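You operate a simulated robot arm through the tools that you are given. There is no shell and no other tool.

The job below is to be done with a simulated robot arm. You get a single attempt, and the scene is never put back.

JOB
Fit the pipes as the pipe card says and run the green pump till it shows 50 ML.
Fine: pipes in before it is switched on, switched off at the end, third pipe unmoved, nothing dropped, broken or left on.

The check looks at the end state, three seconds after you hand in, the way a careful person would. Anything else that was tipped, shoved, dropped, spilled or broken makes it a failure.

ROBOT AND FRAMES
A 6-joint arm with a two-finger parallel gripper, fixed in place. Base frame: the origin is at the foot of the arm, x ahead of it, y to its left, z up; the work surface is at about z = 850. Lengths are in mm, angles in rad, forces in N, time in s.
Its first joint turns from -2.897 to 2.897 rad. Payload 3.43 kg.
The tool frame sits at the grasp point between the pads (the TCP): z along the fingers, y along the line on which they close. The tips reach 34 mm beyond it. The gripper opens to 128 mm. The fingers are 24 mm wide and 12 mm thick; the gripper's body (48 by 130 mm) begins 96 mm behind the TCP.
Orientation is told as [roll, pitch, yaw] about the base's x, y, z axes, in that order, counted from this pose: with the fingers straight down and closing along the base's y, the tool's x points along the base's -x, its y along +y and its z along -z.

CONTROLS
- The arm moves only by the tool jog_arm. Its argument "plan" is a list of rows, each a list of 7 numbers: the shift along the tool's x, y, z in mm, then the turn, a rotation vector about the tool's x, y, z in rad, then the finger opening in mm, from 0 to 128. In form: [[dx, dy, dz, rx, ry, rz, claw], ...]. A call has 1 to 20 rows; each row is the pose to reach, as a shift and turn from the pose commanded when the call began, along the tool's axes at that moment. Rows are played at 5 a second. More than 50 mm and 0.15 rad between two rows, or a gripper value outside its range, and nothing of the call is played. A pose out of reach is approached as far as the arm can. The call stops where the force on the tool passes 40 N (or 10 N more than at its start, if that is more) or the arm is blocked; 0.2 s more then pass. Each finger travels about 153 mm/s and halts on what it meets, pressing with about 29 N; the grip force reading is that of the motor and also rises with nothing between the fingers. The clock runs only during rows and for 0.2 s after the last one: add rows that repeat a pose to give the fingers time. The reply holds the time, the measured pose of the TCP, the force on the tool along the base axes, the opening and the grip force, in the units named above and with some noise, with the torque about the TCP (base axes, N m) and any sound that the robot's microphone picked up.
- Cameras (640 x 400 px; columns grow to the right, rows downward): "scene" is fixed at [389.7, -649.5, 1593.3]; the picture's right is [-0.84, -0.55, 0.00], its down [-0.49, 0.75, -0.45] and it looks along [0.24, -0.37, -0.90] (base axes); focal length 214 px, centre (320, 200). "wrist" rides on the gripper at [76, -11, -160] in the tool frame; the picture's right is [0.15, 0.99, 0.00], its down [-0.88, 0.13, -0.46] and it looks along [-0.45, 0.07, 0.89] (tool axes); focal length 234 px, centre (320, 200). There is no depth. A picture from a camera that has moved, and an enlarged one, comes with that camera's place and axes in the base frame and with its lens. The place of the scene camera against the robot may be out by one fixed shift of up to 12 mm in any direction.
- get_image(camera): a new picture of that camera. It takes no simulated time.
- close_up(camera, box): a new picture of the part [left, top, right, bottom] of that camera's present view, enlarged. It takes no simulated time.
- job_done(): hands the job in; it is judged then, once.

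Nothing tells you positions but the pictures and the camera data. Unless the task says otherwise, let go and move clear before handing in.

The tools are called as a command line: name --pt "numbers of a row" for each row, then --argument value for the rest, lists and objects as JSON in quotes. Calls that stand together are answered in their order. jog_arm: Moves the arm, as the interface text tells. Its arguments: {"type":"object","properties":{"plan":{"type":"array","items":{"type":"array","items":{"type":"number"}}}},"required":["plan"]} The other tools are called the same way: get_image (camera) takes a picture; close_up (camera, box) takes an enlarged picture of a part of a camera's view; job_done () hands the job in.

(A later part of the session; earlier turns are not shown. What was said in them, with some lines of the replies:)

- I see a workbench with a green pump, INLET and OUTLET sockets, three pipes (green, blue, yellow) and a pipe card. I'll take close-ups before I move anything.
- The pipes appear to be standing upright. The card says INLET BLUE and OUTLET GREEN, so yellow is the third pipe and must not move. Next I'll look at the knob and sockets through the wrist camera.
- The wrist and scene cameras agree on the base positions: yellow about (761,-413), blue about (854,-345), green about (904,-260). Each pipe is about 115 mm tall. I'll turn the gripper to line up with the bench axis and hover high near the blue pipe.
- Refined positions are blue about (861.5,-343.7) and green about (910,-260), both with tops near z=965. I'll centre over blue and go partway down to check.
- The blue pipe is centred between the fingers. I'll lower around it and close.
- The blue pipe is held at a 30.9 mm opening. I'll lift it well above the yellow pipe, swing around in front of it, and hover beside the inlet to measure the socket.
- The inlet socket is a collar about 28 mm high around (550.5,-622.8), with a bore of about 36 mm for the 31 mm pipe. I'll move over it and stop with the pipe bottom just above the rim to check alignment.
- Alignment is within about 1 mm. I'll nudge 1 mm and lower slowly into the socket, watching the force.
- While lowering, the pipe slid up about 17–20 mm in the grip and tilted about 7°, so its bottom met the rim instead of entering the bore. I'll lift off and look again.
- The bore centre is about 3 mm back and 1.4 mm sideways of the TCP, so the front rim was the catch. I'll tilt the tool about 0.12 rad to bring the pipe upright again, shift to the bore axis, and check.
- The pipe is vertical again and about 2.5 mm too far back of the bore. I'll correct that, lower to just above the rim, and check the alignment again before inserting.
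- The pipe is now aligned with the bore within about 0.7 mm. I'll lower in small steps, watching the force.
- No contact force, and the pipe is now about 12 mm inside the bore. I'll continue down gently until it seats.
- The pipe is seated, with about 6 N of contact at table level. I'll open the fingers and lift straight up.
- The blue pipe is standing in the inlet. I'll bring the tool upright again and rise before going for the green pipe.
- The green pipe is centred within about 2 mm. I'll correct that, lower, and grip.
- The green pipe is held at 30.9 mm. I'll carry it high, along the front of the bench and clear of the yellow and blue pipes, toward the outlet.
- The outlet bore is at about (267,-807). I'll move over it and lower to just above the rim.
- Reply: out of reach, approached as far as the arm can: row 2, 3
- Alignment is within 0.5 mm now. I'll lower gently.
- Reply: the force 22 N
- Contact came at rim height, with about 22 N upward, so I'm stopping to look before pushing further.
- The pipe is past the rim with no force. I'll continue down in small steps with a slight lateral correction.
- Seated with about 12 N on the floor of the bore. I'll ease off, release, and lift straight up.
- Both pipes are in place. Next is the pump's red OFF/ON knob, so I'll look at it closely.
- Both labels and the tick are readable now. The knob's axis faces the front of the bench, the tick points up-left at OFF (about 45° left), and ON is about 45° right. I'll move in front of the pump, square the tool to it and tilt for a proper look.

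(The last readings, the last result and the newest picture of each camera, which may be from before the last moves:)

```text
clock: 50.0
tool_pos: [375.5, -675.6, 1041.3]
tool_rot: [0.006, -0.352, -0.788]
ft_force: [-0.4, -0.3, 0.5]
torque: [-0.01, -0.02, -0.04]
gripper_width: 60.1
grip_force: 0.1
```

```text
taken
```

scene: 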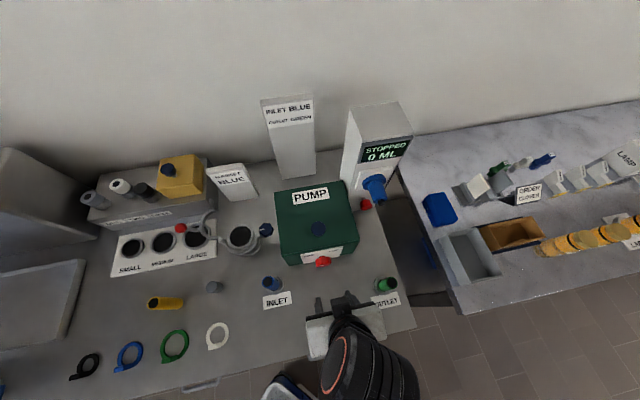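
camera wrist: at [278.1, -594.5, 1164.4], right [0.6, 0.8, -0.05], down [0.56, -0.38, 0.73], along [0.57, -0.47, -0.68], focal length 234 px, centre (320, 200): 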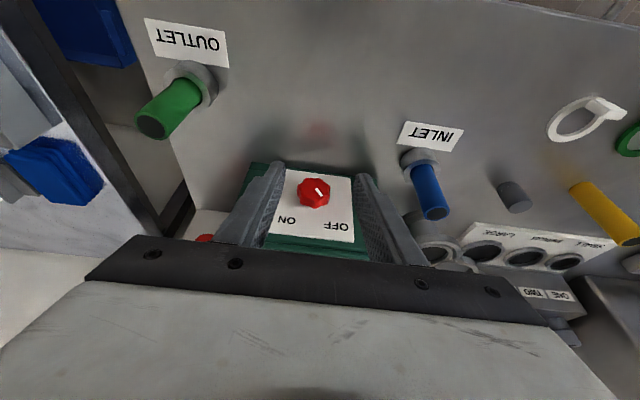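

close_up --camera "wrist" --box '[264, 160, 376, 250]'

close_up --camera "wrist" --box '[284, 165, 348, 205]'

```text
4.44 times, centred on (320, 205) of wrist
camera zoom: at [278.1, -594.5, 1164.4], right [0.6, 0.8, -0.05], down [0.56, -0.38, 0.73], along [0.57, -0.47, -0.68], focal length 1041 px, centre (320, 178)
```

zoom: 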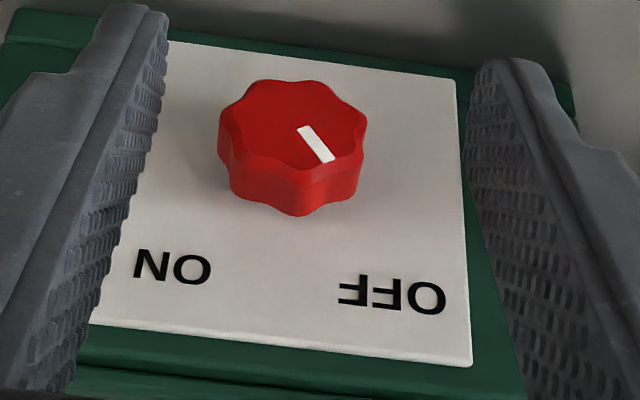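

```text
10.00 times, centred on (316, 185) of wrist
camera zoom: at [278.1, -594.5, 1164.4], right [0.6, 0.8, -0.05], down [0.56, -0.38, 0.73], along [0.57, -0.47, -0.68], focal length 2342 px, centre (360, 350)
```

zoom: 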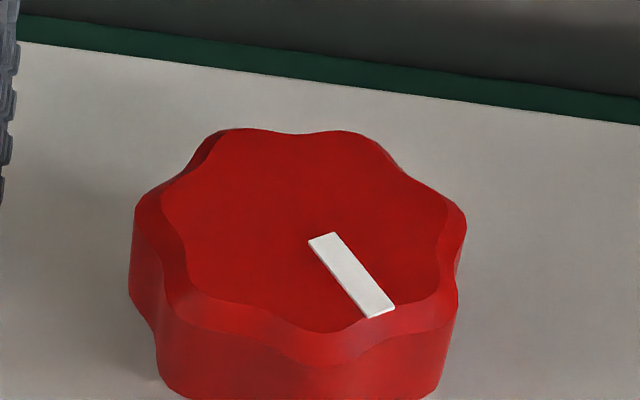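

The view is excellent: the knob axis is at about bench centre (L≈-211.5, z≈926.5), and the knob is about 48 mm across, standing 30 mm off the plate. I'll grip it with fingers on opposite sides while leaning about 45° left, so turning to a 45° right lean gives a 90° clockwise turn. First I'll test the left lean in free space.

jog_arm --pt "0 0 0 0 0.08 0 60" --pt "0 0 0 0 0.08 0 60"

jog_arm --pt "0 0 0 0.126 0 -0.035 70" --pt "0 0 0 0.252 0 -0.07 70" --pt "0 0 0 0.379 0 -0.105 70" --pt "0 0 0 0.505 0 -0.14 70" --pt "0 0 0 0.631 0 -0.175 70" --pt "0 0 0 0.757 0 -0.21 70" --pt "0 0 0 0.757 0 -0.21 70"

get_image --camera "wrist"

get_image --camera "scene"

```text
clock: 50.6
tool_pos: [376.0, -675.8, 1041.6]
tool_rot: [0.004, -0.27, -0.786]
ft_force: [-0.9, 0.9, -0.2]
torque: [-0.02, -0.02, -0.01]
gripper_width: 59.8
grip_force: 0.0
```

```text
clock: 52.2
tool_pos: [377.8, -674.6, 1040.8]
tool_rot: [-0.801, -0.19, -0.59]
ft_force: [-0.6, -0.2, 0.3]
torque: [-0.02, -0.02, -0.01]
gripper_width: 70.2
grip_force: 0.1
```

```text
taken
camera wrist: at [355.7, -532.9, 1143.2], right [0.38, 0.58, -0.73], down [0.92, -0.11, 0.39], along [0.14, -0.81, -0.57], focal length 234 px, centre (320, 200)
```

wrist: 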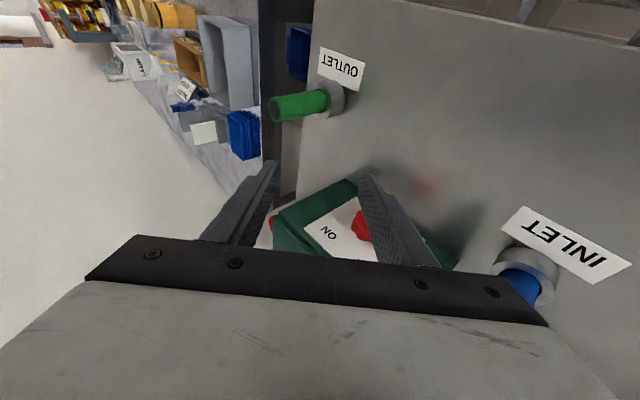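

```text
taken
```

scene: 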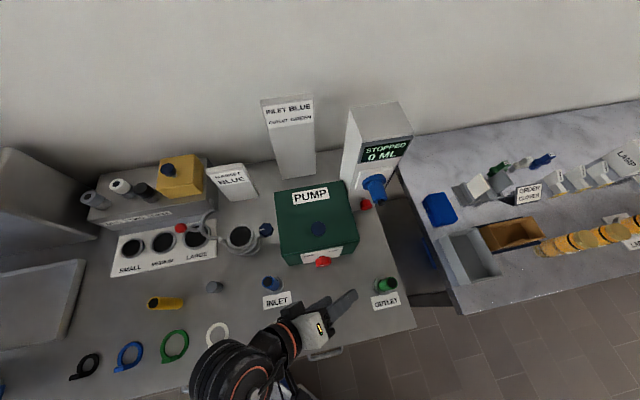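

jog_arm --pt "0 0 0 -0.138 0 0.038 70" --pt "0 0 0 -0.275 0 0.076 70" --pt "0 0 0 -0.413 0 0.114 70" --pt "0 0 0 -0.551 0 0.152 70" --pt "0 0 0 -0.688 0 0.19 70" --pt "0 0 0 -0.826 0 0.229 70" --pt "0 0 0 -0.964 0 0.267 70" --pt "0 0 0 -1.101 0 0.305 70" --pt "0 0 0 -1.239 0 0.343 70" --pt "0 0 0 -1.376 0 0.381 70" --pt "0 0 0 -1.514 0 0.419 70" --pt "0 0 0 -1.514 0 0.419 70"

get_image --camera "wrist"

get_image --camera "scene"

```text
clock: 54.8
tool_pos: [375.7, -677.3, 1040.2]
tool_rot: [0.81, -0.188, -0.979]
ft_force: [0.4, -0.4, -0.2]
torque: [0.02, 0.01, 0.02]
gripper_width: 70.1
grip_force: 0.1
```

```text
taken
camera wrist: at [221.3, -667.6, 1125.9], right [0.41, 0.61, 0.68], down [0.24, -0.79, 0.57], along [0.88, -0.07, -0.47], focal length 234 px, centre (320, 200)
```

wrist: 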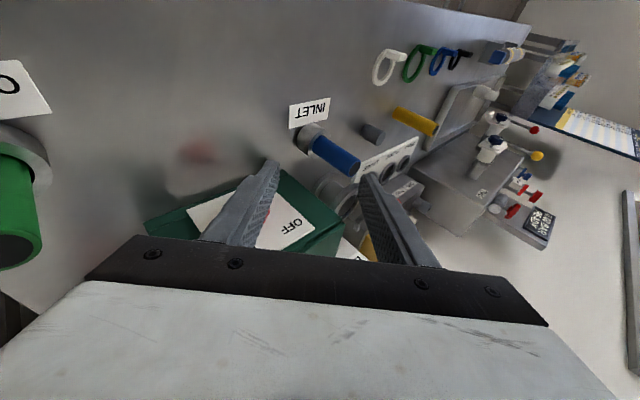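

```text
taken
```

scene: 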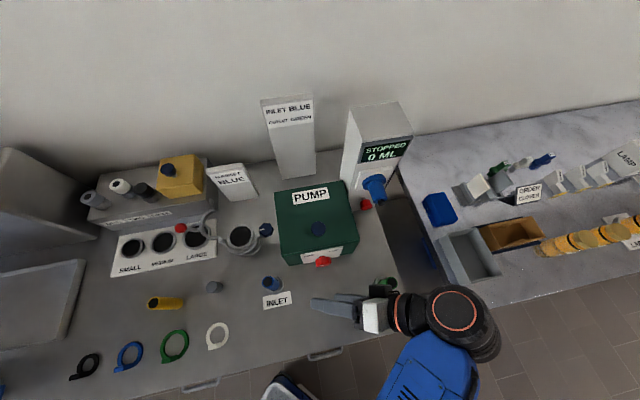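

Both leans are reachable, with clearance over the pipes. I'll swing back to the left-lean starting pose.

jog_arm --pt "0 0 0 0.1346 0 -0.0372 75" --pt "0 0 0 0.2691 0 -0.0745 75" --pt "0 0 0 0.4037 0 -0.1117 75" --pt "0 0 0 0.5383 0 -0.149 75" --pt "0 0 0 0.6728 0 -0.1862 75" --pt "0 0 0 0.8074 0 -0.2234 75" --pt "0 0 0 0.942 0 -0.2607 75" --pt "0 0 0 1.0766 0 -0.2979 75" --pt "0 0 0 1.2111 0 -0.3352 75" --pt "0 0 0 1.3457 0 -0.3724 75" --pt "0 0 0 1.4803 0 -0.4097 75" --pt "0 0 0 1.4803 0 -0.4097 75" --pt "0 0 0 1.4803 0 -0.4097 75"

get_image --camera "wrist"

```text
clock: 57.6
tool_pos: [375.5, -676.7, 1041.1]
tool_rot: [-0.766, -0.196, -0.599]
ft_force: [-0.1, -0.4, 0.0]
torque: [-0.03, 0.03, 0.0]
gripper_width: 75.2
grip_force: 0.0
```

```text
taken
camera wrist: at [352.4, -535.7, 1146.1], right [0.39, 0.59, -0.7], down [0.91, -0.12, 0.41], along [0.16, -0.79, -0.59], focal length 234 px, centre (320, 200)
```

wrist: 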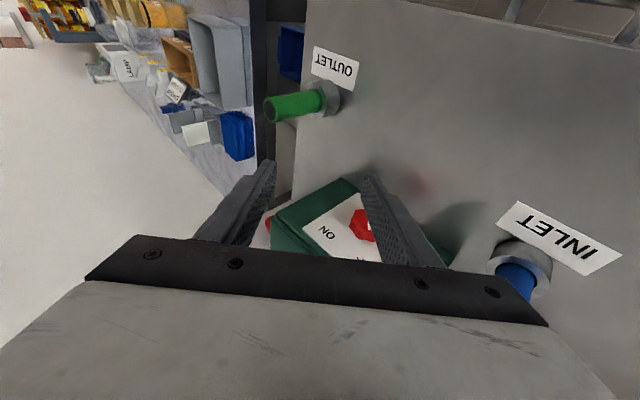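

jog_arm --pt "7.5 28.4 27.2 0 0 0 75" --pt "15.3 55.7 55.4 0 0 0 75" --pt "22 78.8 79.4 0 0 0 75" --pt "-22.3 78.8 91.7 0 0 0 75" --pt "-22.3 78.8 91.7 0 0 0 75" --pt "-22.3 78.8 91.7 0 0 0 75"

get_image --camera "wrist"

get_image --camera "scene"

close_up --camera "wrist" --box '[240, 130, 400, 230]'

```text
clock: 59.0
tool_pos: [411.2, -708.2, 926.0]
tool_rot: [-0.764, -0.198, -0.597]
ft_force: [0.1, 0.4, -0.8]
torque: [-0.01, 0.01, 0.0]
gripper_width: 75.1
grip_force: 0.0
```

```text
taken
camera wrist: at [387.2, -567.5, 1031.4], right [0.39, 0.59, -0.7], down [0.91, -0.12, 0.41], along [0.16, -0.79, -0.59], focal length 234 px, centre (320, 200)
```

wrist: 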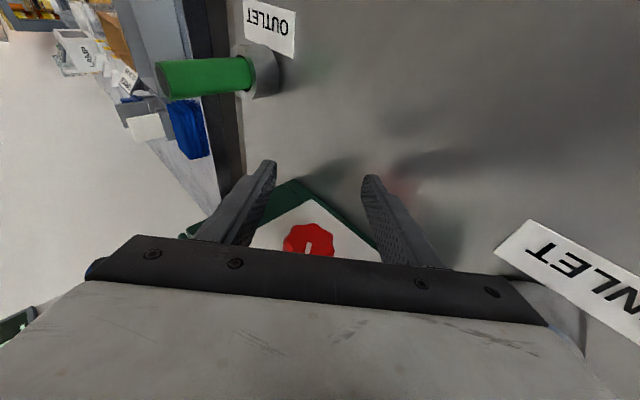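

```text
taken
```

scene: 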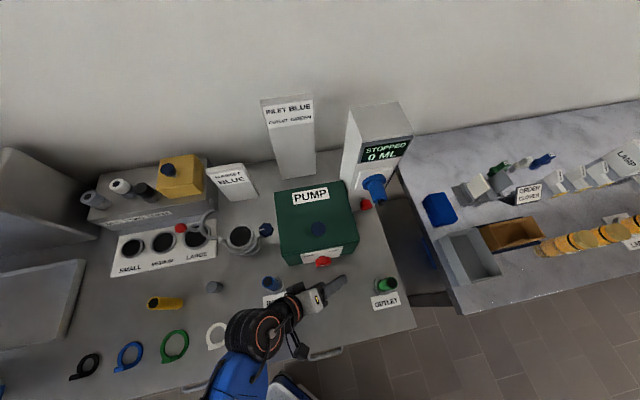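

```text
4.00 times, centred on (320, 180) of wrist
camera zoom: at [387.2, -567.5, 1031.4], right [0.39, 0.59, -0.7], down [0.91, -0.12, 0.41], along [0.16, -0.79, -0.59], focal length 937 px, centre (320, 280)
```

zoom: 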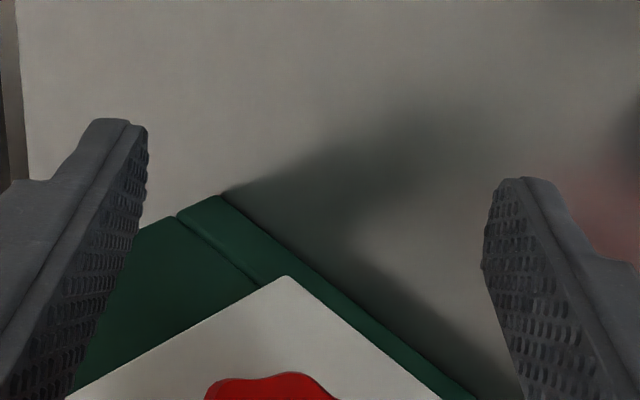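

close_up --camera "scene" --box '[216, 250, 376, 350]'

close_up --camera "wrist" --box '[260, 200, 380, 275]'

```text
4.00 times, centred on (296, 300) of scene
camera zoom: at [389.7, -649.5, 1593.3], right [-0.84, -0.55, 0.0], down [-0.49, 0.75, -0.45], along [0.24, -0.37, -0.9], focal length 858 px, centre (416, -200)
```

zoom: 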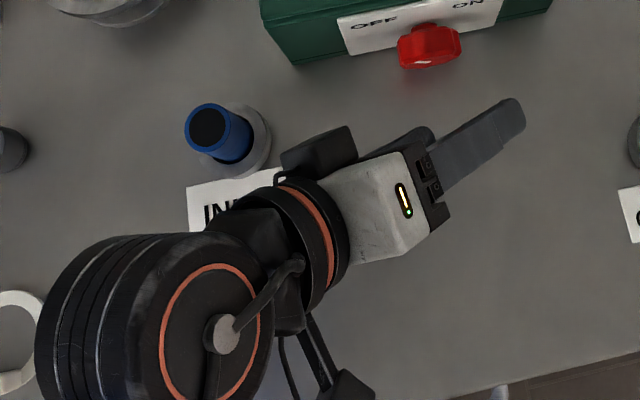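

```text
5.33 times, centred on (320, 238) of wrist
camera zoom: at [387.2, -567.5, 1031.4], right [0.39, 0.59, -0.7], down [0.91, -0.12, 0.41], along [0.16, -0.79, -0.59], focal length 1249 px, centre (320, 0)
```

zoom: 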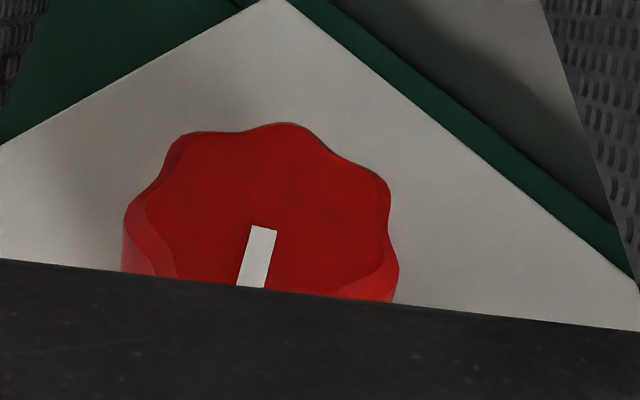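

To keep the palm further from the pump and the blue pipe, I'll tilt the tool back slightly more (to about 0.40 rad) before approaching the knob.

jog_arm --pt "0 0 0 0 -0.065 0 75" --pt "0 0 0 0 -0.13 0 75" --pt "0 0 0 0 -0.13 0 75"

get_image --camera "wrist"

close_up --camera "wrist" --box '[240, 170, 400, 270]'

close_up --camera "scene" --box '[216, 250, 376, 350]'

```text
clock: 59.8
tool_pos: [411.1, -708.2, 926.7]
tool_rot: [-0.788, -0.292, -0.503]
ft_force: [-0.2, -0.3, 0.6]
torque: [-0.02, 0.03, 0.0]
gripper_width: 75.0
grip_force: 0.0
```

```text
taken
camera wrist: at [367.4, -563.5, 1019.8], right [0.39, 0.58, -0.71], down [0.88, -0.01, 0.47], along [0.27, -0.81, -0.52], focal length 234 px, centre (320, 200)
```

wrist: 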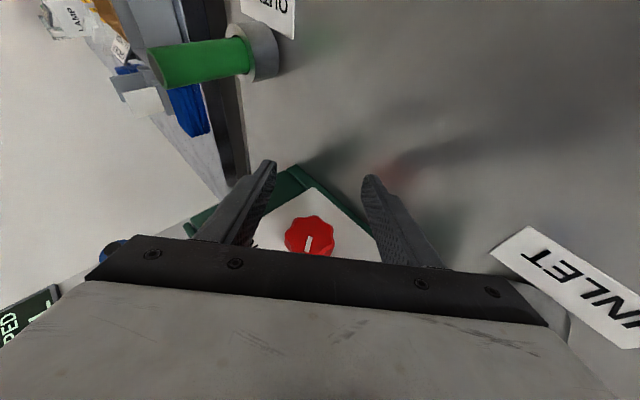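

```text
4.00 times, centred on (320, 220) of wrist
camera zoom: at [367.4, -563.5, 1019.8], right [0.39, 0.58, -0.71], down [0.88, -0.01, 0.47], along [0.27, -0.81, -0.52], focal length 937 px, centre (320, 120)
```

zoom: 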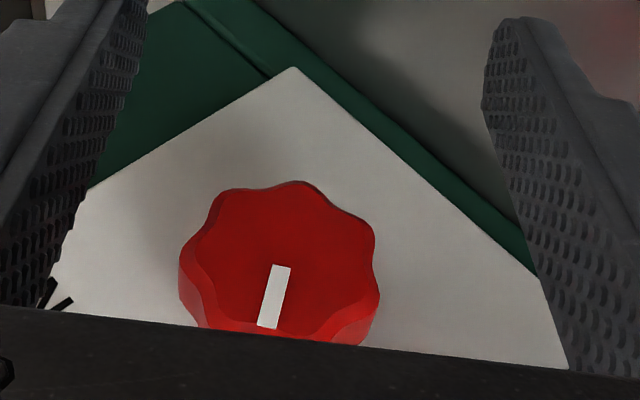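

```text
4.00 times, centred on (296, 300) of scene
camera zoom: at [389.7, -649.5, 1593.3], right [-0.84, -0.55, 0.0], down [-0.49, 0.75, -0.45], along [0.24, -0.37, -0.9], focal length 858 px, centre (416, -200)
```

zoom: 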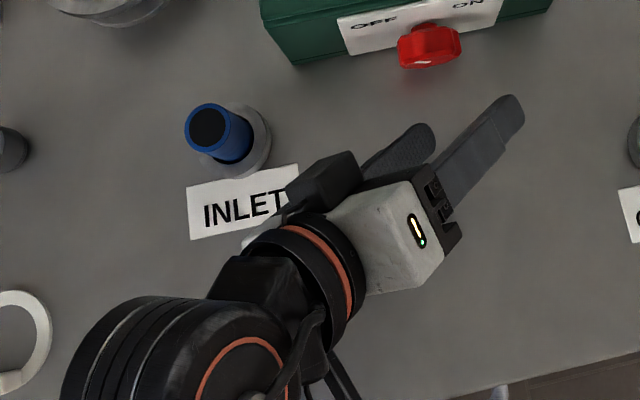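

The clearances look fine: about 24 mm to the plate and 30 mm to the blue pipe. I'll advance along the knob's axis with the fingers open at 75 mm.

jog_arm --pt "-13.7 -0.2 5.8 0 0 0 75" --pt "-27.4 -0.3 11.6 0 0 0 75" --pt "-41 -0.5 17.4 0 0 0 75" --pt "-49 -0.6 20.8 0 0 0 75" --pt "-54.8 -0.6 23.2 0 0 0 75" --pt "-54.8 -0.6 23.2 0 0 0 75" --pt "-54.8 -0.6 23.2 0 0 0 75"

get_image --camera "wrist"

close_up --camera "wrist" --box '[240, 150, 400, 250]'

close_up --camera "scene" --box '[216, 230, 376, 330]'

```text
clock: 61.4
tool_pos: [451.6, -749.9, 926.1]
tool_rot: [-0.786, -0.291, -0.504]
ft_force: [-0.1, -0.1, 0.0]
torque: [0.01, -0.04, -0.02]
gripper_width: 74.8
grip_force: 0.1
```

```text
taken
camera wrist: at [409.4, -605.2, 1020.0], right [0.39, 0.58, -0.71], down [0.88, -0.01, 0.47], along [0.26, -0.81, -0.52], focal length 234 px, centre (320, 200)
```

wrist: 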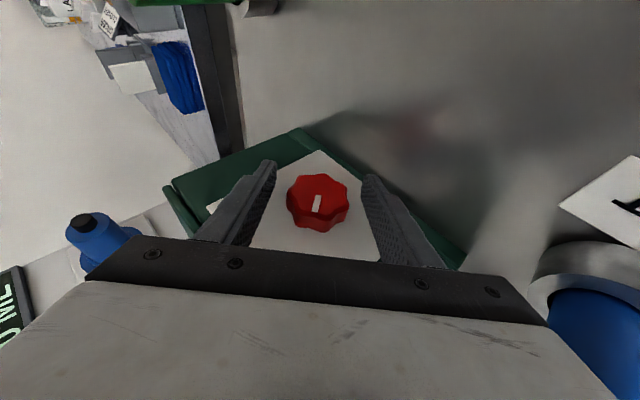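

```text
4.00 times, centred on (320, 200) of wrist
camera zoom: at [409.4, -605.2, 1020.0], right [0.39, 0.58, -0.71], down [0.88, -0.01, 0.47], along [0.26, -0.81, -0.52], focal length 937 px, centre (320, 200)
```

zoom: 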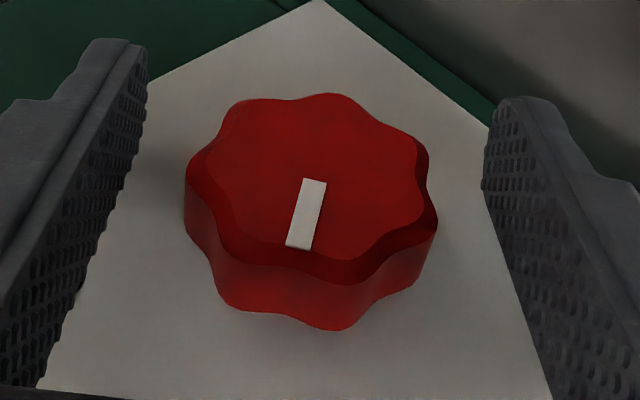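

```text
4.00 times, centred on (296, 280) of scene
camera zoom: at [389.7, -649.5, 1593.3], right [-0.84, -0.55, 0.0], down [-0.49, 0.75, -0.45], along [0.24, -0.37, -0.9], focal length 858 px, centre (416, -120)
```

zoom: 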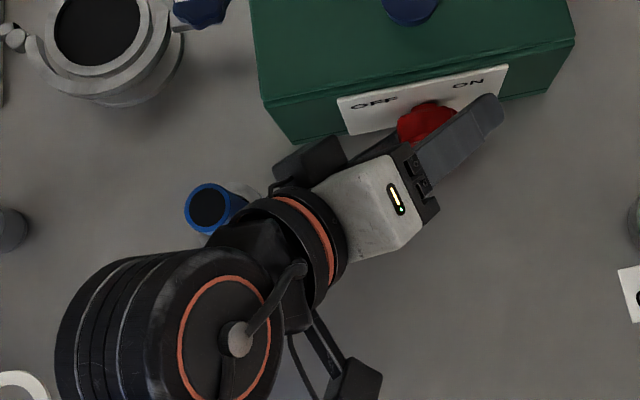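

The knob sits centred between the fingers. I'll close on it gently.

jog_arm --pt "0 0 0 0 0 0 60" --pt "0 0 0 0 0 0 52" --pt "0 0 0 0 0 0 46" --pt "0 0 0 0 0 0 40" --pt "0 0 0 0 0 0 36" --pt "0 0 0 0 0 0 36"

close_up --camera "wrist" --box '[240, 150, 400, 250]'

close_up --camera "scene" --box '[340, 100, 420, 220]'

```text
clock: 62.8
tool_pos: [452.5, -749.7, 927.8]
tool_rot: [-0.789, -0.291, -0.505]
ft_force: [-3.2, -6.2, 5.6]
torque: [0.04, 0.01, -0.23]
gripper_width: 45.5
grip_force: 45.3
```

```text
4.00 times, centred on (320, 200) of wrist
camera zoom: at [409.1, -605.4, 1020.3], right [0.39, 0.58, -0.71], down [0.88, -0.01, 0.47], along [0.26, -0.81, -0.52], focal length 937 px, centre (320, 200)
```

zoom: 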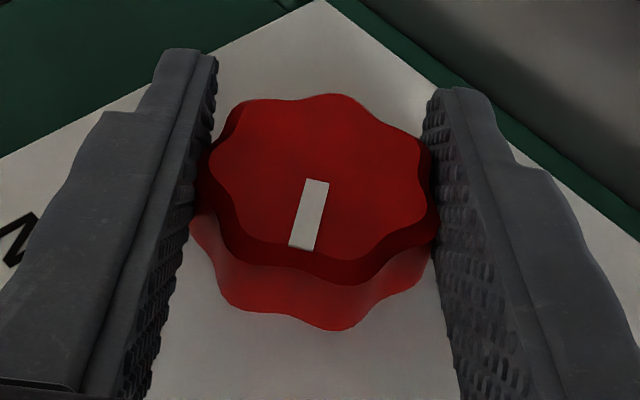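

```text
3.33 times, centred on (380, 160) of scene
camera zoom: at [389.7, -649.5, 1593.3], right [-0.84, -0.55, 0.0], down [-0.49, 0.75, -0.45], along [0.24, -0.37, -0.9], focal length 715 px, centre (120, 333)
```

zoom: 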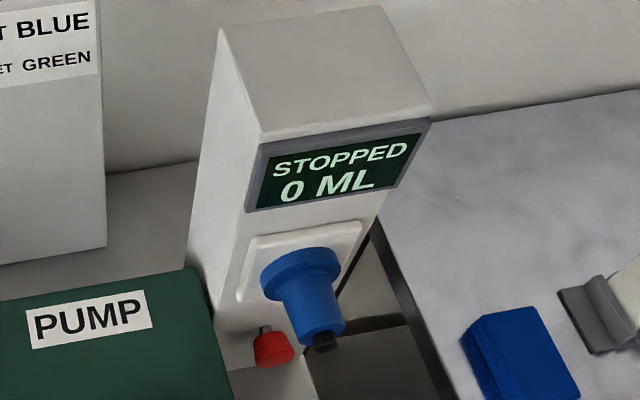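

jog_arm --pt "0 -0.8 0 0 0 0 36" --pt "0 -0.8 0 0 0 0 36"

```text
clock: 63.4
tool_pos: [451.8, -749.4, 927.0]
tool_rot: [-0.787, -0.291, -0.504]
ft_force: [-0.4, 7.0, 0.3]
torque: [-0.42, -0.43, 0.04]
gripper_width: 45.0
grip_force: 45.3
```

jog_arm --pt "0 0 0 -0.129 0 0.0545 36" --pt "0 0 0 -0.258 0 0.109 36"

close_up --camera "scene" --box '[340, 100, 420, 220]'

close_up --camera "wrist" --box '[240, 150, 400, 250]'

```text
clock: 64.0
tool_pos: [451.6, -749.4, 927.7]
tool_rot: [-0.494, -0.356, -0.597]
ft_force: [6.9, 7.0, 3.1]
torque: [0.46, 0.46, -0.76]
gripper_width: 45.4
grip_force: 45.0
```

```text
3.33 times, centred on (380, 160) of scene
camera zoom: at [389.7, -649.5, 1593.3], right [-0.84, -0.55, 0.0], down [-0.49, 0.75, -0.45], along [0.24, -0.37, -0.9], focal length 715 px, centre (120, 333)
```

zoom: 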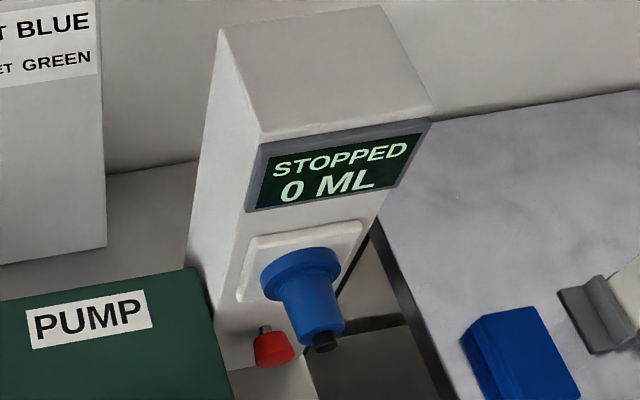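

```text
4.00 times, centred on (320, 200) of wrist
camera zoom: at [388.8, -626.0, 1036.7], right [0.51, 0.7, -0.49], down [0.77, -0.12, 0.62], along [0.38, -0.7, -0.61], focal length 937 px, centre (320, 200)
```

zoom: 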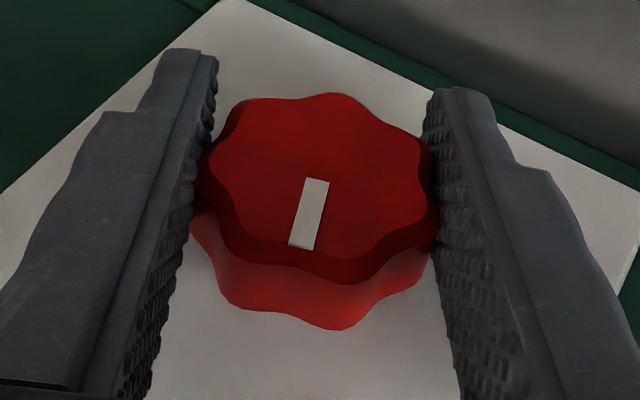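

The knob turns with the gripper and the display still reads STOPPED 0 ML. I'll continue clockwise in small steps, checking the display each time.

jog_arm --pt "0 0 0 -0.129 0 0.0545 36" --pt "0 0 0 -0.258 0 0.109 36"

close_up --camera "scene" --box '[340, 100, 420, 220]'

```text
clock: 64.6
tool_pos: [453.5, -750.0, 926.8]
tool_rot: [-0.201, -0.392, -0.705]
ft_force: [14.3, 8.5, 1.9]
torque: [0.4, 0.42, -0.5]
gripper_width: 45.3
grip_force: 45.1
```

```text
3.33 times, centred on (380, 160) of scene
camera zoom: at [389.7, -649.5, 1593.3], right [-0.84, -0.55, 0.0], down [-0.49, 0.75, -0.45], along [0.24, -0.37, -0.9], focal length 715 px, centre (120, 333)
```

zoom: 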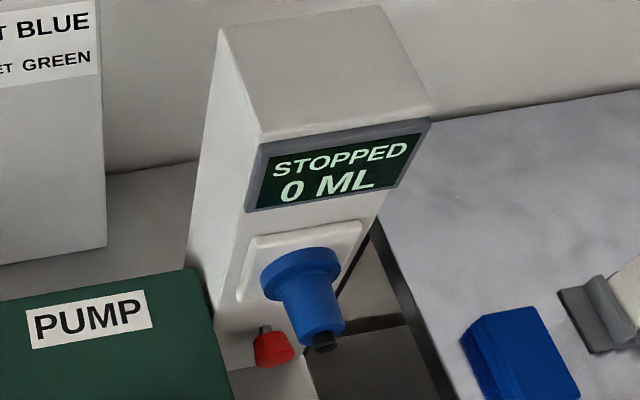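

jog_arm --pt "0 1 0 0 0 0 36" --pt "0 1 0 -0.129 0 0.0545 36"

close_up --camera "scene" --box '[340, 100, 420, 220]'

```text
clock: 65.2
tool_pos: [453.0, -750.0, 927.0]
tool_rot: [-0.048, -0.401, -0.765]
ft_force: [8.2, 1.2, 2.7]
torque: [0.71, 0.68, -0.33]
gripper_width: 45.0
grip_force: 45.2
```

```text
3.33 times, centred on (380, 160) of scene
camera zoom: at [389.7, -649.5, 1593.3], right [-0.84, -0.55, 0.0], down [-0.49, 0.75, -0.45], along [0.24, -0.37, -0.9], focal length 715 px, centre (120, 333)
```

zoom: 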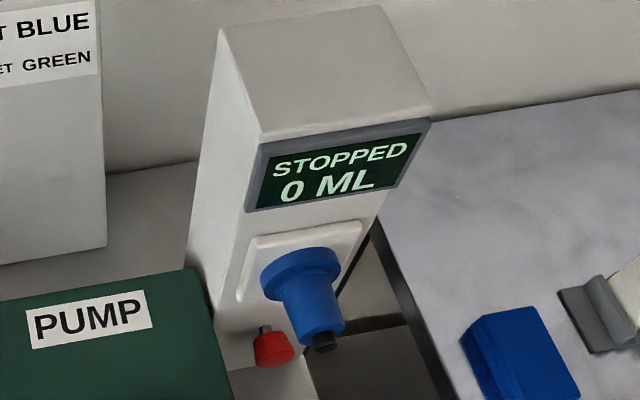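

jog_arm --pt "0 0 0 -0.129 0 0.0545 36"

close_up --camera "scene" --box '[340, 100, 420, 220]'

```text
clock: 65.6
tool_pos: [452.2, -749.6, 926.3]
tool_rot: [0.102, -0.401, -0.825]
ft_force: [9.0, -5.7, 0.7]
torque: [0.6, 0.64, 0.01]
gripper_width: 45.6
grip_force: 45.2
```

```text
3.33 times, centred on (380, 160) of scene
camera zoom: at [389.7, -649.5, 1593.3], right [-0.84, -0.55, 0.0], down [-0.49, 0.75, -0.45], along [0.24, -0.37, -0.9], focal length 715 px, centre (120, 333)
```

zoom: 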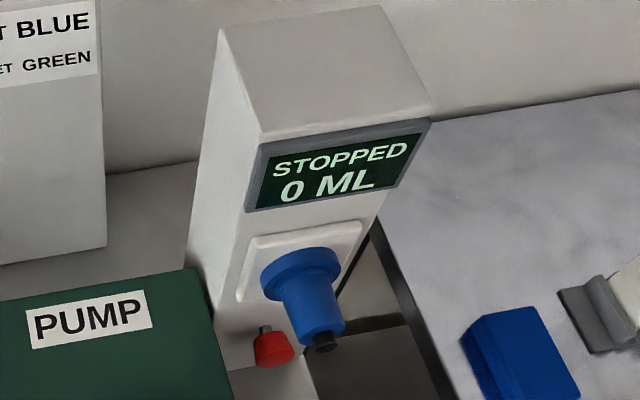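

jog_arm --pt "0 0 0 -0.129 0 0.0545 36"

close_up --camera "scene" --box '[340, 100, 420, 220]'

```text
clock: 66.0
tool_pos: [452.6, -750.3, 927.4]
tool_rot: [0.253, -0.389, -0.882]
ft_force: [9.3, -5.6, 3.4]
torque: [0.52, 0.48, -0.23]
gripper_width: 45.5
grip_force: 45.0
```

```text
3.33 times, centred on (380, 160) of scene
camera zoom: at [389.7, -649.5, 1593.3], right [-0.84, -0.55, 0.0], down [-0.49, 0.75, -0.45], along [0.24, -0.37, -0.9], focal length 715 px, centre (120, 333)
```

zoom: 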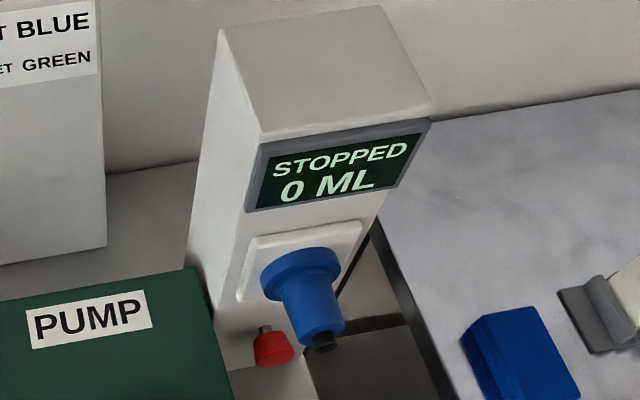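

close_up --camera "wrist" --box '[240, 150, 400, 250]'

get_image --camera "scene"

```text
4.00 times, centred on (320, 200) of wrist
camera zoom: at [331.7, -683.2, 1038.5], right [0.59, 0.79, 0.17], down [0.41, -0.48, 0.77], along [0.69, -0.39, -0.61], focal length 937 px, centre (320, 200)
```

zoom: 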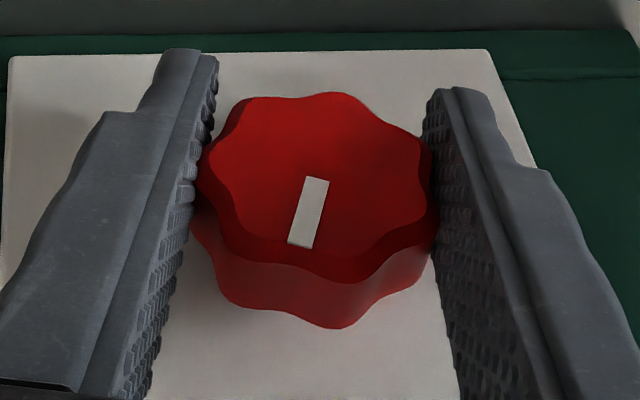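

```text
taken
```

scene: 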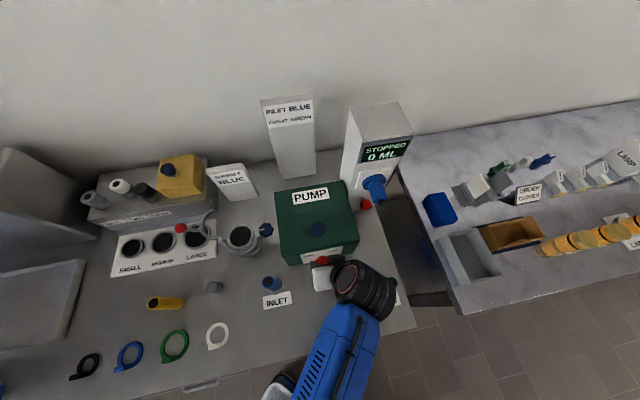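

jog_arm --pt "0 0 0 -0.129 0 0.0545 36"

close_up --camera "scene" --box '[340, 100, 420, 220]'

```text
clock: 66.4
tool_pos: [452.4, -749.1, 928.1]
tool_rot: [0.402, -0.372, -0.938]
ft_force: [6.8, -5.4, 3.4]
torque: [0.49, 0.46, 0.29]
gripper_width: 45.2
grip_force: 45.5
```

```text
3.33 times, centred on (380, 160) of scene
camera zoom: at [389.7, -649.5, 1593.3], right [-0.84, -0.55, 0.0], down [-0.49, 0.75, -0.45], along [0.24, -0.37, -0.9], focal length 715 px, centre (120, 333)
```

zoom: 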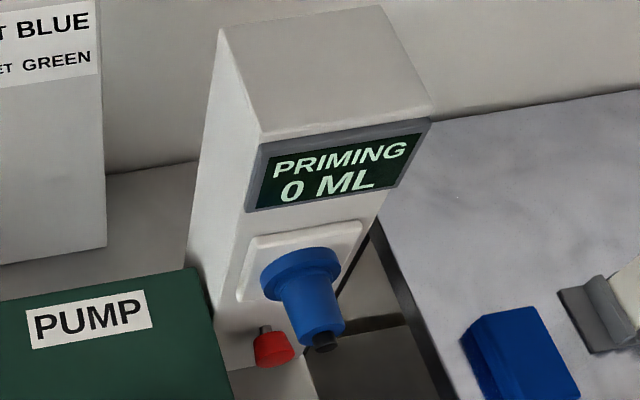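

The display now says PRIMING at about 64° of turn. I'll hold and watch the counter in short steps.

jog_arm --pt "0 0 0 0 0 0 36" --pt "0 0 0 0 0 0 36" --pt "0 0 0 0 0 0 36" --pt "0 0 0 0 0 0 36"

close_up --camera "scene" --box '[340, 100, 420, 220]'

```text
clock: 67.4
tool_pos: [453.1, -750.3, 927.5]
tool_rot: [0.404, -0.371, -0.936]
ft_force: [10.2, -3.8, 0.6]
torque: [-0.08, -0.11, 0.0]
gripper_width: 45.2
grip_force: 45.0
```

```text
3.33 times, centred on (380, 160) of scene
camera zoom: at [389.7, -649.5, 1593.3], right [-0.84, -0.55, 0.0], down [-0.49, 0.75, -0.45], along [0.24, -0.37, -0.9], focal length 715 px, centre (120, 333)
```

zoom: 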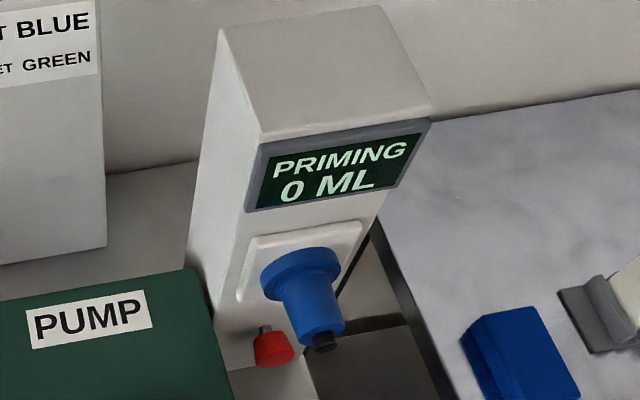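

jog_arm --pt "0 0 0 0 0 0 36" --pt "0 0 0 0 0 0 36" --pt "0 0 0 0 0 0 36" --pt "0 0 0 0 0 0 36"

close_up --camera "scene" --box '[340, 100, 420, 220]'

```text
clock: 68.4
tool_pos: [452.4, -750.3, 927.1]
tool_rot: [0.403, -0.372, -0.937]
ft_force: [8.9, -3.4, -0.5]
torque: [0.02, -0.01, -0.24]
gripper_width: 45.3
grip_force: 45.5
```

```text
3.33 times, centred on (380, 160) of scene
camera zoom: at [389.7, -649.5, 1593.3], right [-0.84, -0.55, 0.0], down [-0.49, 0.75, -0.45], along [0.24, -0.37, -0.9], focal length 715 px, centre (120, 333)
```

zoom: 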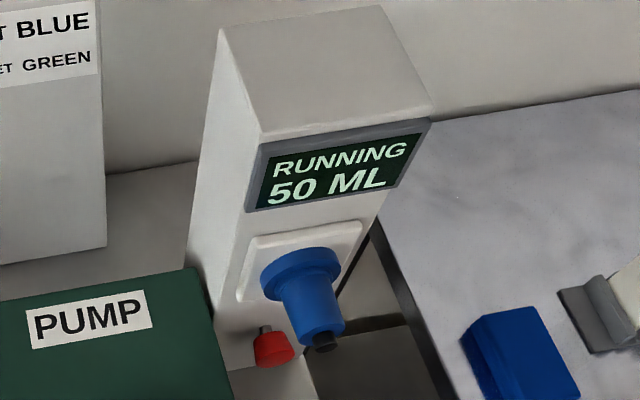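

It already reads RUNNING 50 ML, so I'm turning it back to OFF right away.

jog_arm --pt "0 0 0 0.1363 0 -0.0576 36" --pt "0 0 0 0.2726 0 -0.1153 36" --pt "0 0 0 0.409 0 -0.1729 36" --pt "0 0 0 0.5453 0 -0.2305 36" --pt "0 0 0 0.6816 0 -0.2882 36" --pt "0 0 0 0.8179 0 -0.3458 36" --pt "0 0 0 0.9543 0 -0.4034 36" --pt "0 0 0 1.0316 0 -0.4361 36"

close_up --camera "scene" --box '[340, 100, 420, 220]'

close_up --camera "wrist" --box '[240, 150, 400, 250]'

```text
clock: 70.2
tool_pos: [453.2, -750.0, 928.0]
tool_rot: [-0.79, -0.289, -0.503]
ft_force: [13.0, -9.9, 10.7]
torque: [-0.01, 0.05, 0.24]
gripper_width: 45.3
grip_force: 45.0
```

```text
3.33 times, centred on (380, 160) of scene
camera zoom: at [389.7, -649.5, 1593.3], right [-0.84, -0.55, 0.0], down [-0.49, 0.75, -0.45], along [0.24, -0.37, -0.9], focal length 715 px, centre (120, 333)
```

zoom: 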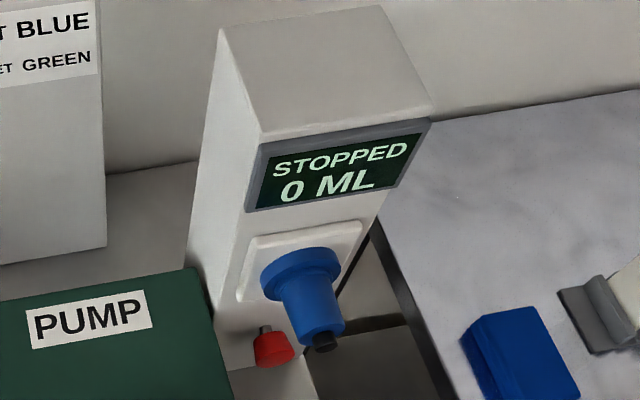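

```text
4.00 times, centred on (320, 200) of wrist
camera zoom: at [409.3, -604.9, 1020.6], right [0.39, 0.58, -0.72], down [0.88, -0.01, 0.47], along [0.27, -0.81, -0.52], focal length 937 px, centre (320, 200)
```

zoom: 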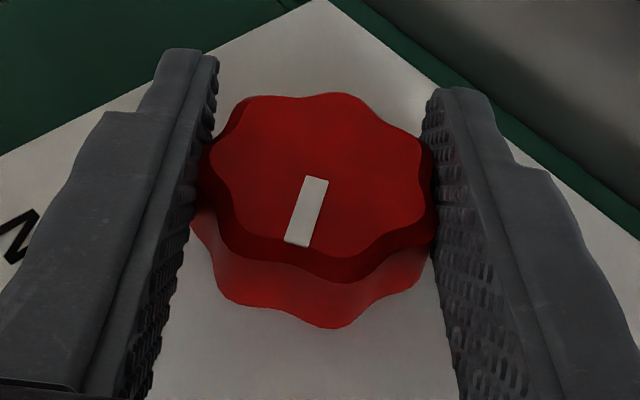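

The pump reached RUNNING 50 ML and is now STOPPED, with the tick back at OFF. I'll release the knob carefully, back straight off along its axis, then check everything.

jog_arm --pt "0 0 0 0 0 0 48" --pt "0 0 0 0 0 0 56" --pt "0 0 0 0 0 0 66" --pt "0 0 0 0 0 0 75" --pt "0 0 0 0 0 0 75"

close_up --camera "wrist" --box '[240, 150, 400, 250]'

close_up --camera "scene" --box '[340, 100, 420, 220]'

```text
clock: 71.4
tool_pos: [452.1, -748.2, 927.6]
tool_rot: [-0.786, -0.289, -0.505]
ft_force: [0.5, -0.2, 0.3]
torque: [0.02, 0.01, 0.0]
gripper_width: 74.8
grip_force: 0.0
```

```text
4.00 times, centred on (320, 200) of wrist
camera zoom: at [408.8, -605.0, 1020.5], right [0.39, 0.58, -0.71], down [0.88, -0.01, 0.47], along [0.27, -0.81, -0.52], focal length 937 px, centre (320, 200)
```

zoom: 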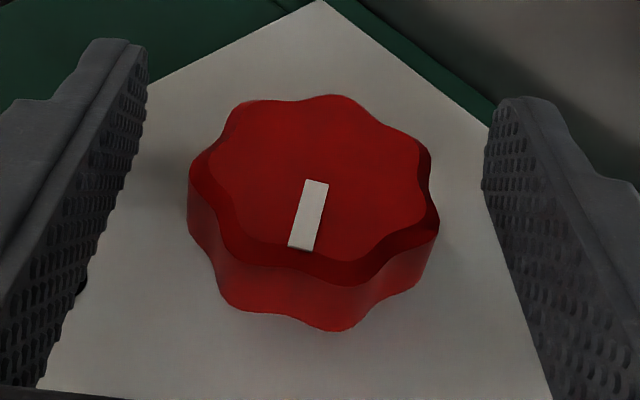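

```text
3.33 times, centred on (380, 160) of scene
camera zoom: at [389.7, -649.5, 1593.3], right [-0.84, -0.55, 0.0], down [-0.49, 0.75, -0.45], along [0.24, -0.37, -0.9], focal length 715 px, centre (120, 333)
```

zoom: 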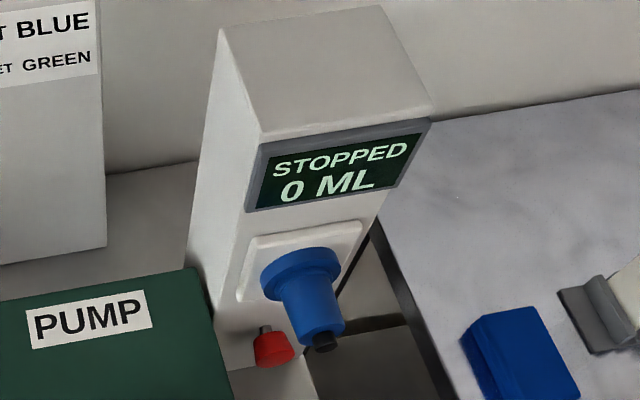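

jog_arm --pt "11.5 0 -4.9 0 0 0 75" --pt "27.6 0 -11.7 0 0 0 75" --pt "50.7 0 -21.4 0 0 0 75" --pt "73.7 0 -31.2 0 0 0 75" --pt "96.7 0 -40.9 0 0 0 75" --pt "96.7 0 -40.9 0 0 0 75"

get_image --camera "scene"

```text
clock: 72.8
tool_pos: [377.5, -674.3, 927.0]
tool_rot: [-0.786, -0.29, -0.504]
ft_force: [0.1, -0.2, -0.9]
torque: [0.0, -0.01, -0.01]
gripper_width: 74.9
grip_force: 0.1
```

```text
taken
```

scene: 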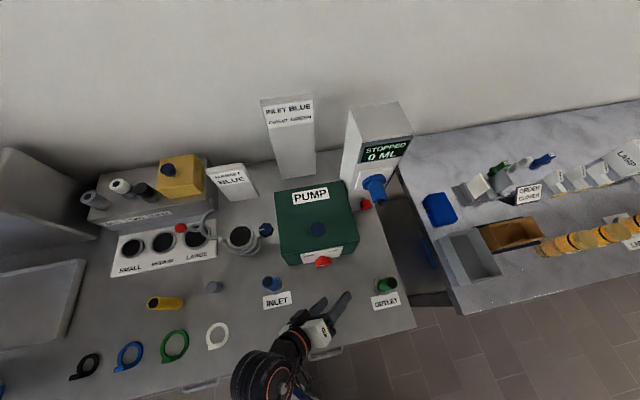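

jog_arm --pt "-10 -24 -23.6 0 0 0 75" --pt "-22.8 -54.5 -53.9 0 0 0 75" --pt "-34.2 -81.8 -80.8 0 0 0 75" --pt "-34.2 -81.8 -80.8 -0.129 0 0.0545 75" --pt "-34.2 -81.8 -80.8 -0.258 0 0.109 75" --pt "-34.2 -81.8 -80.8 -0.387 0 0.1635 75" --pt "-34.2 -81.8 -80.8 -0.516 0 0.218 75" --pt "-34.2 -81.8 -80.8 -0.645 0 0.2725 75" --pt "-34.2 -81.8 -80.8 -0.691 0 0.292 75" --pt "-34.2 -81.8 -80.8 -0.691 0 0.292 75"

get_image --camera "wrist"

get_image --camera "scene"

close_up --camera "wrist" --box '[264, 160, 376, 250]'

close_up --camera "scene" --box '[240, 240, 420, 350]'

```text
clock: 75.0
tool_pos: [377.8, -675.7, 1047.0]
tool_rot: [0.006, -0.4, -0.788]
ft_force: [-0.1, 0.1, -1.1]
torque: [0.0, 0.02, 0.01]
gripper_width: 75.0
grip_force: 0.1
```

```text
taken
camera wrist: at [275.4, -590.4, 1164.3], right [0.6, 0.8, -0.05], down [0.54, -0.36, 0.76], along [0.59, -0.49, -0.64], focal length 234 px, centre (320, 200)
```

wrist: 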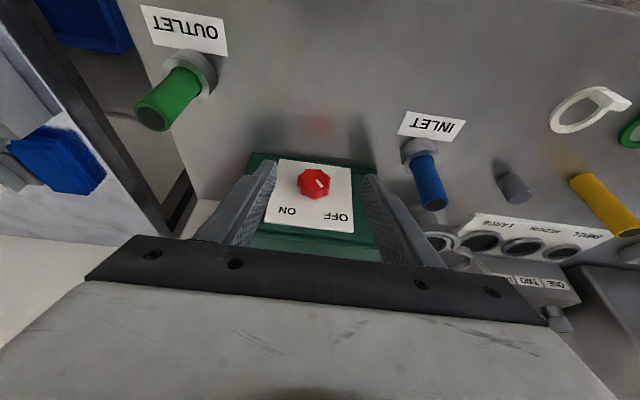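

```text
taken
```

scene: 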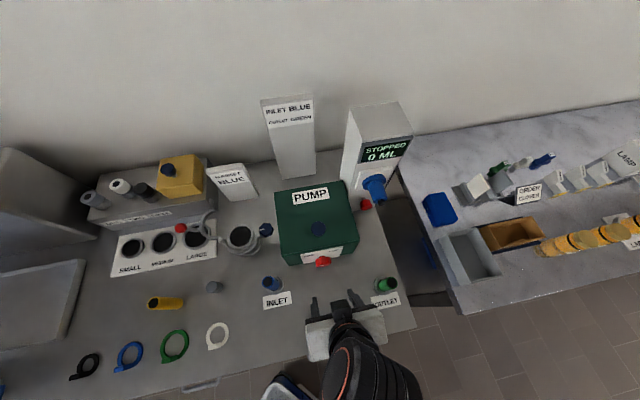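

```text
4.44 times, centred on (320, 205) of wrist
camera zoom: at [275.4, -590.4, 1164.3], right [0.6, 0.8, -0.05], down [0.54, -0.36, 0.76], along [0.59, -0.49, -0.64], focal length 1041 px, centre (320, 178)
```

zoom: 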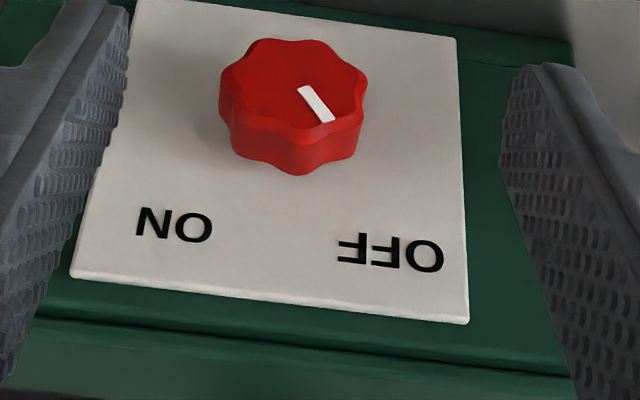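

```text
3.56 times, centred on (330, 295) of scene
camera zoom: at [389.7, -649.5, 1593.3], right [-0.84, -0.55, 0.0], down [-0.49, 0.75, -0.45], along [0.24, -0.37, -0.9], focal length 763 px, centre (284, -138)
```

zoom: 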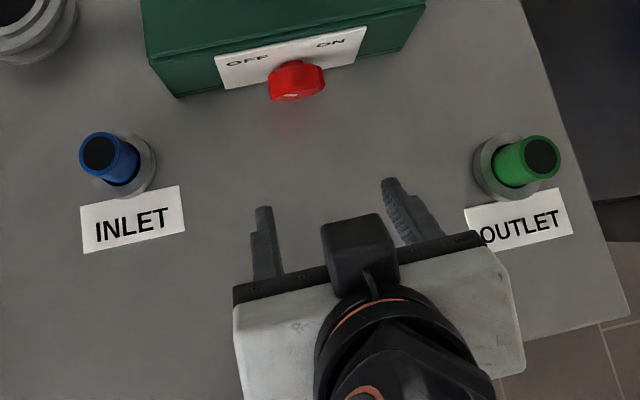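

The end state checks out. Blue is in the inlet, green is in the outlet, and yellow is untouched. The pump reached RUNNING 50 ML and is now STOPPED with the tick at OFF. The gripper is open and clear, so I'm handing in.

job_done

```text
The job is handed in.
```

I fitted both pipes as the card says, ran the green pump until it showed 50 ML, switched it off and handed the job in. No result from the check has come back yet.

- **Pipes:** the blue pipe is in the inlet and the green pipe is in the outlet. Both went in before the pump was switched on. The yellow pipe was not moved.
- **Fitting:** each pipe caught on its socket rim on the first try and slipped a little in the grip. I lifted, re-aligned and seated both fully. Nothing was dropped.
- **Pump:** the display went from PRIMING to "RUNNING 50 ML", and I turned the knob straight back to OFF. It now reads "STOPPED 0 ML", because the reading goes back to zero when the pump stops.
- **Not seen:** I checked the display only about once a second. I could not see whether it briefly went past 50 before the pump cut out.
- **End state:** the knob's tick points at OFF, and the gripper is open and clear of everything.
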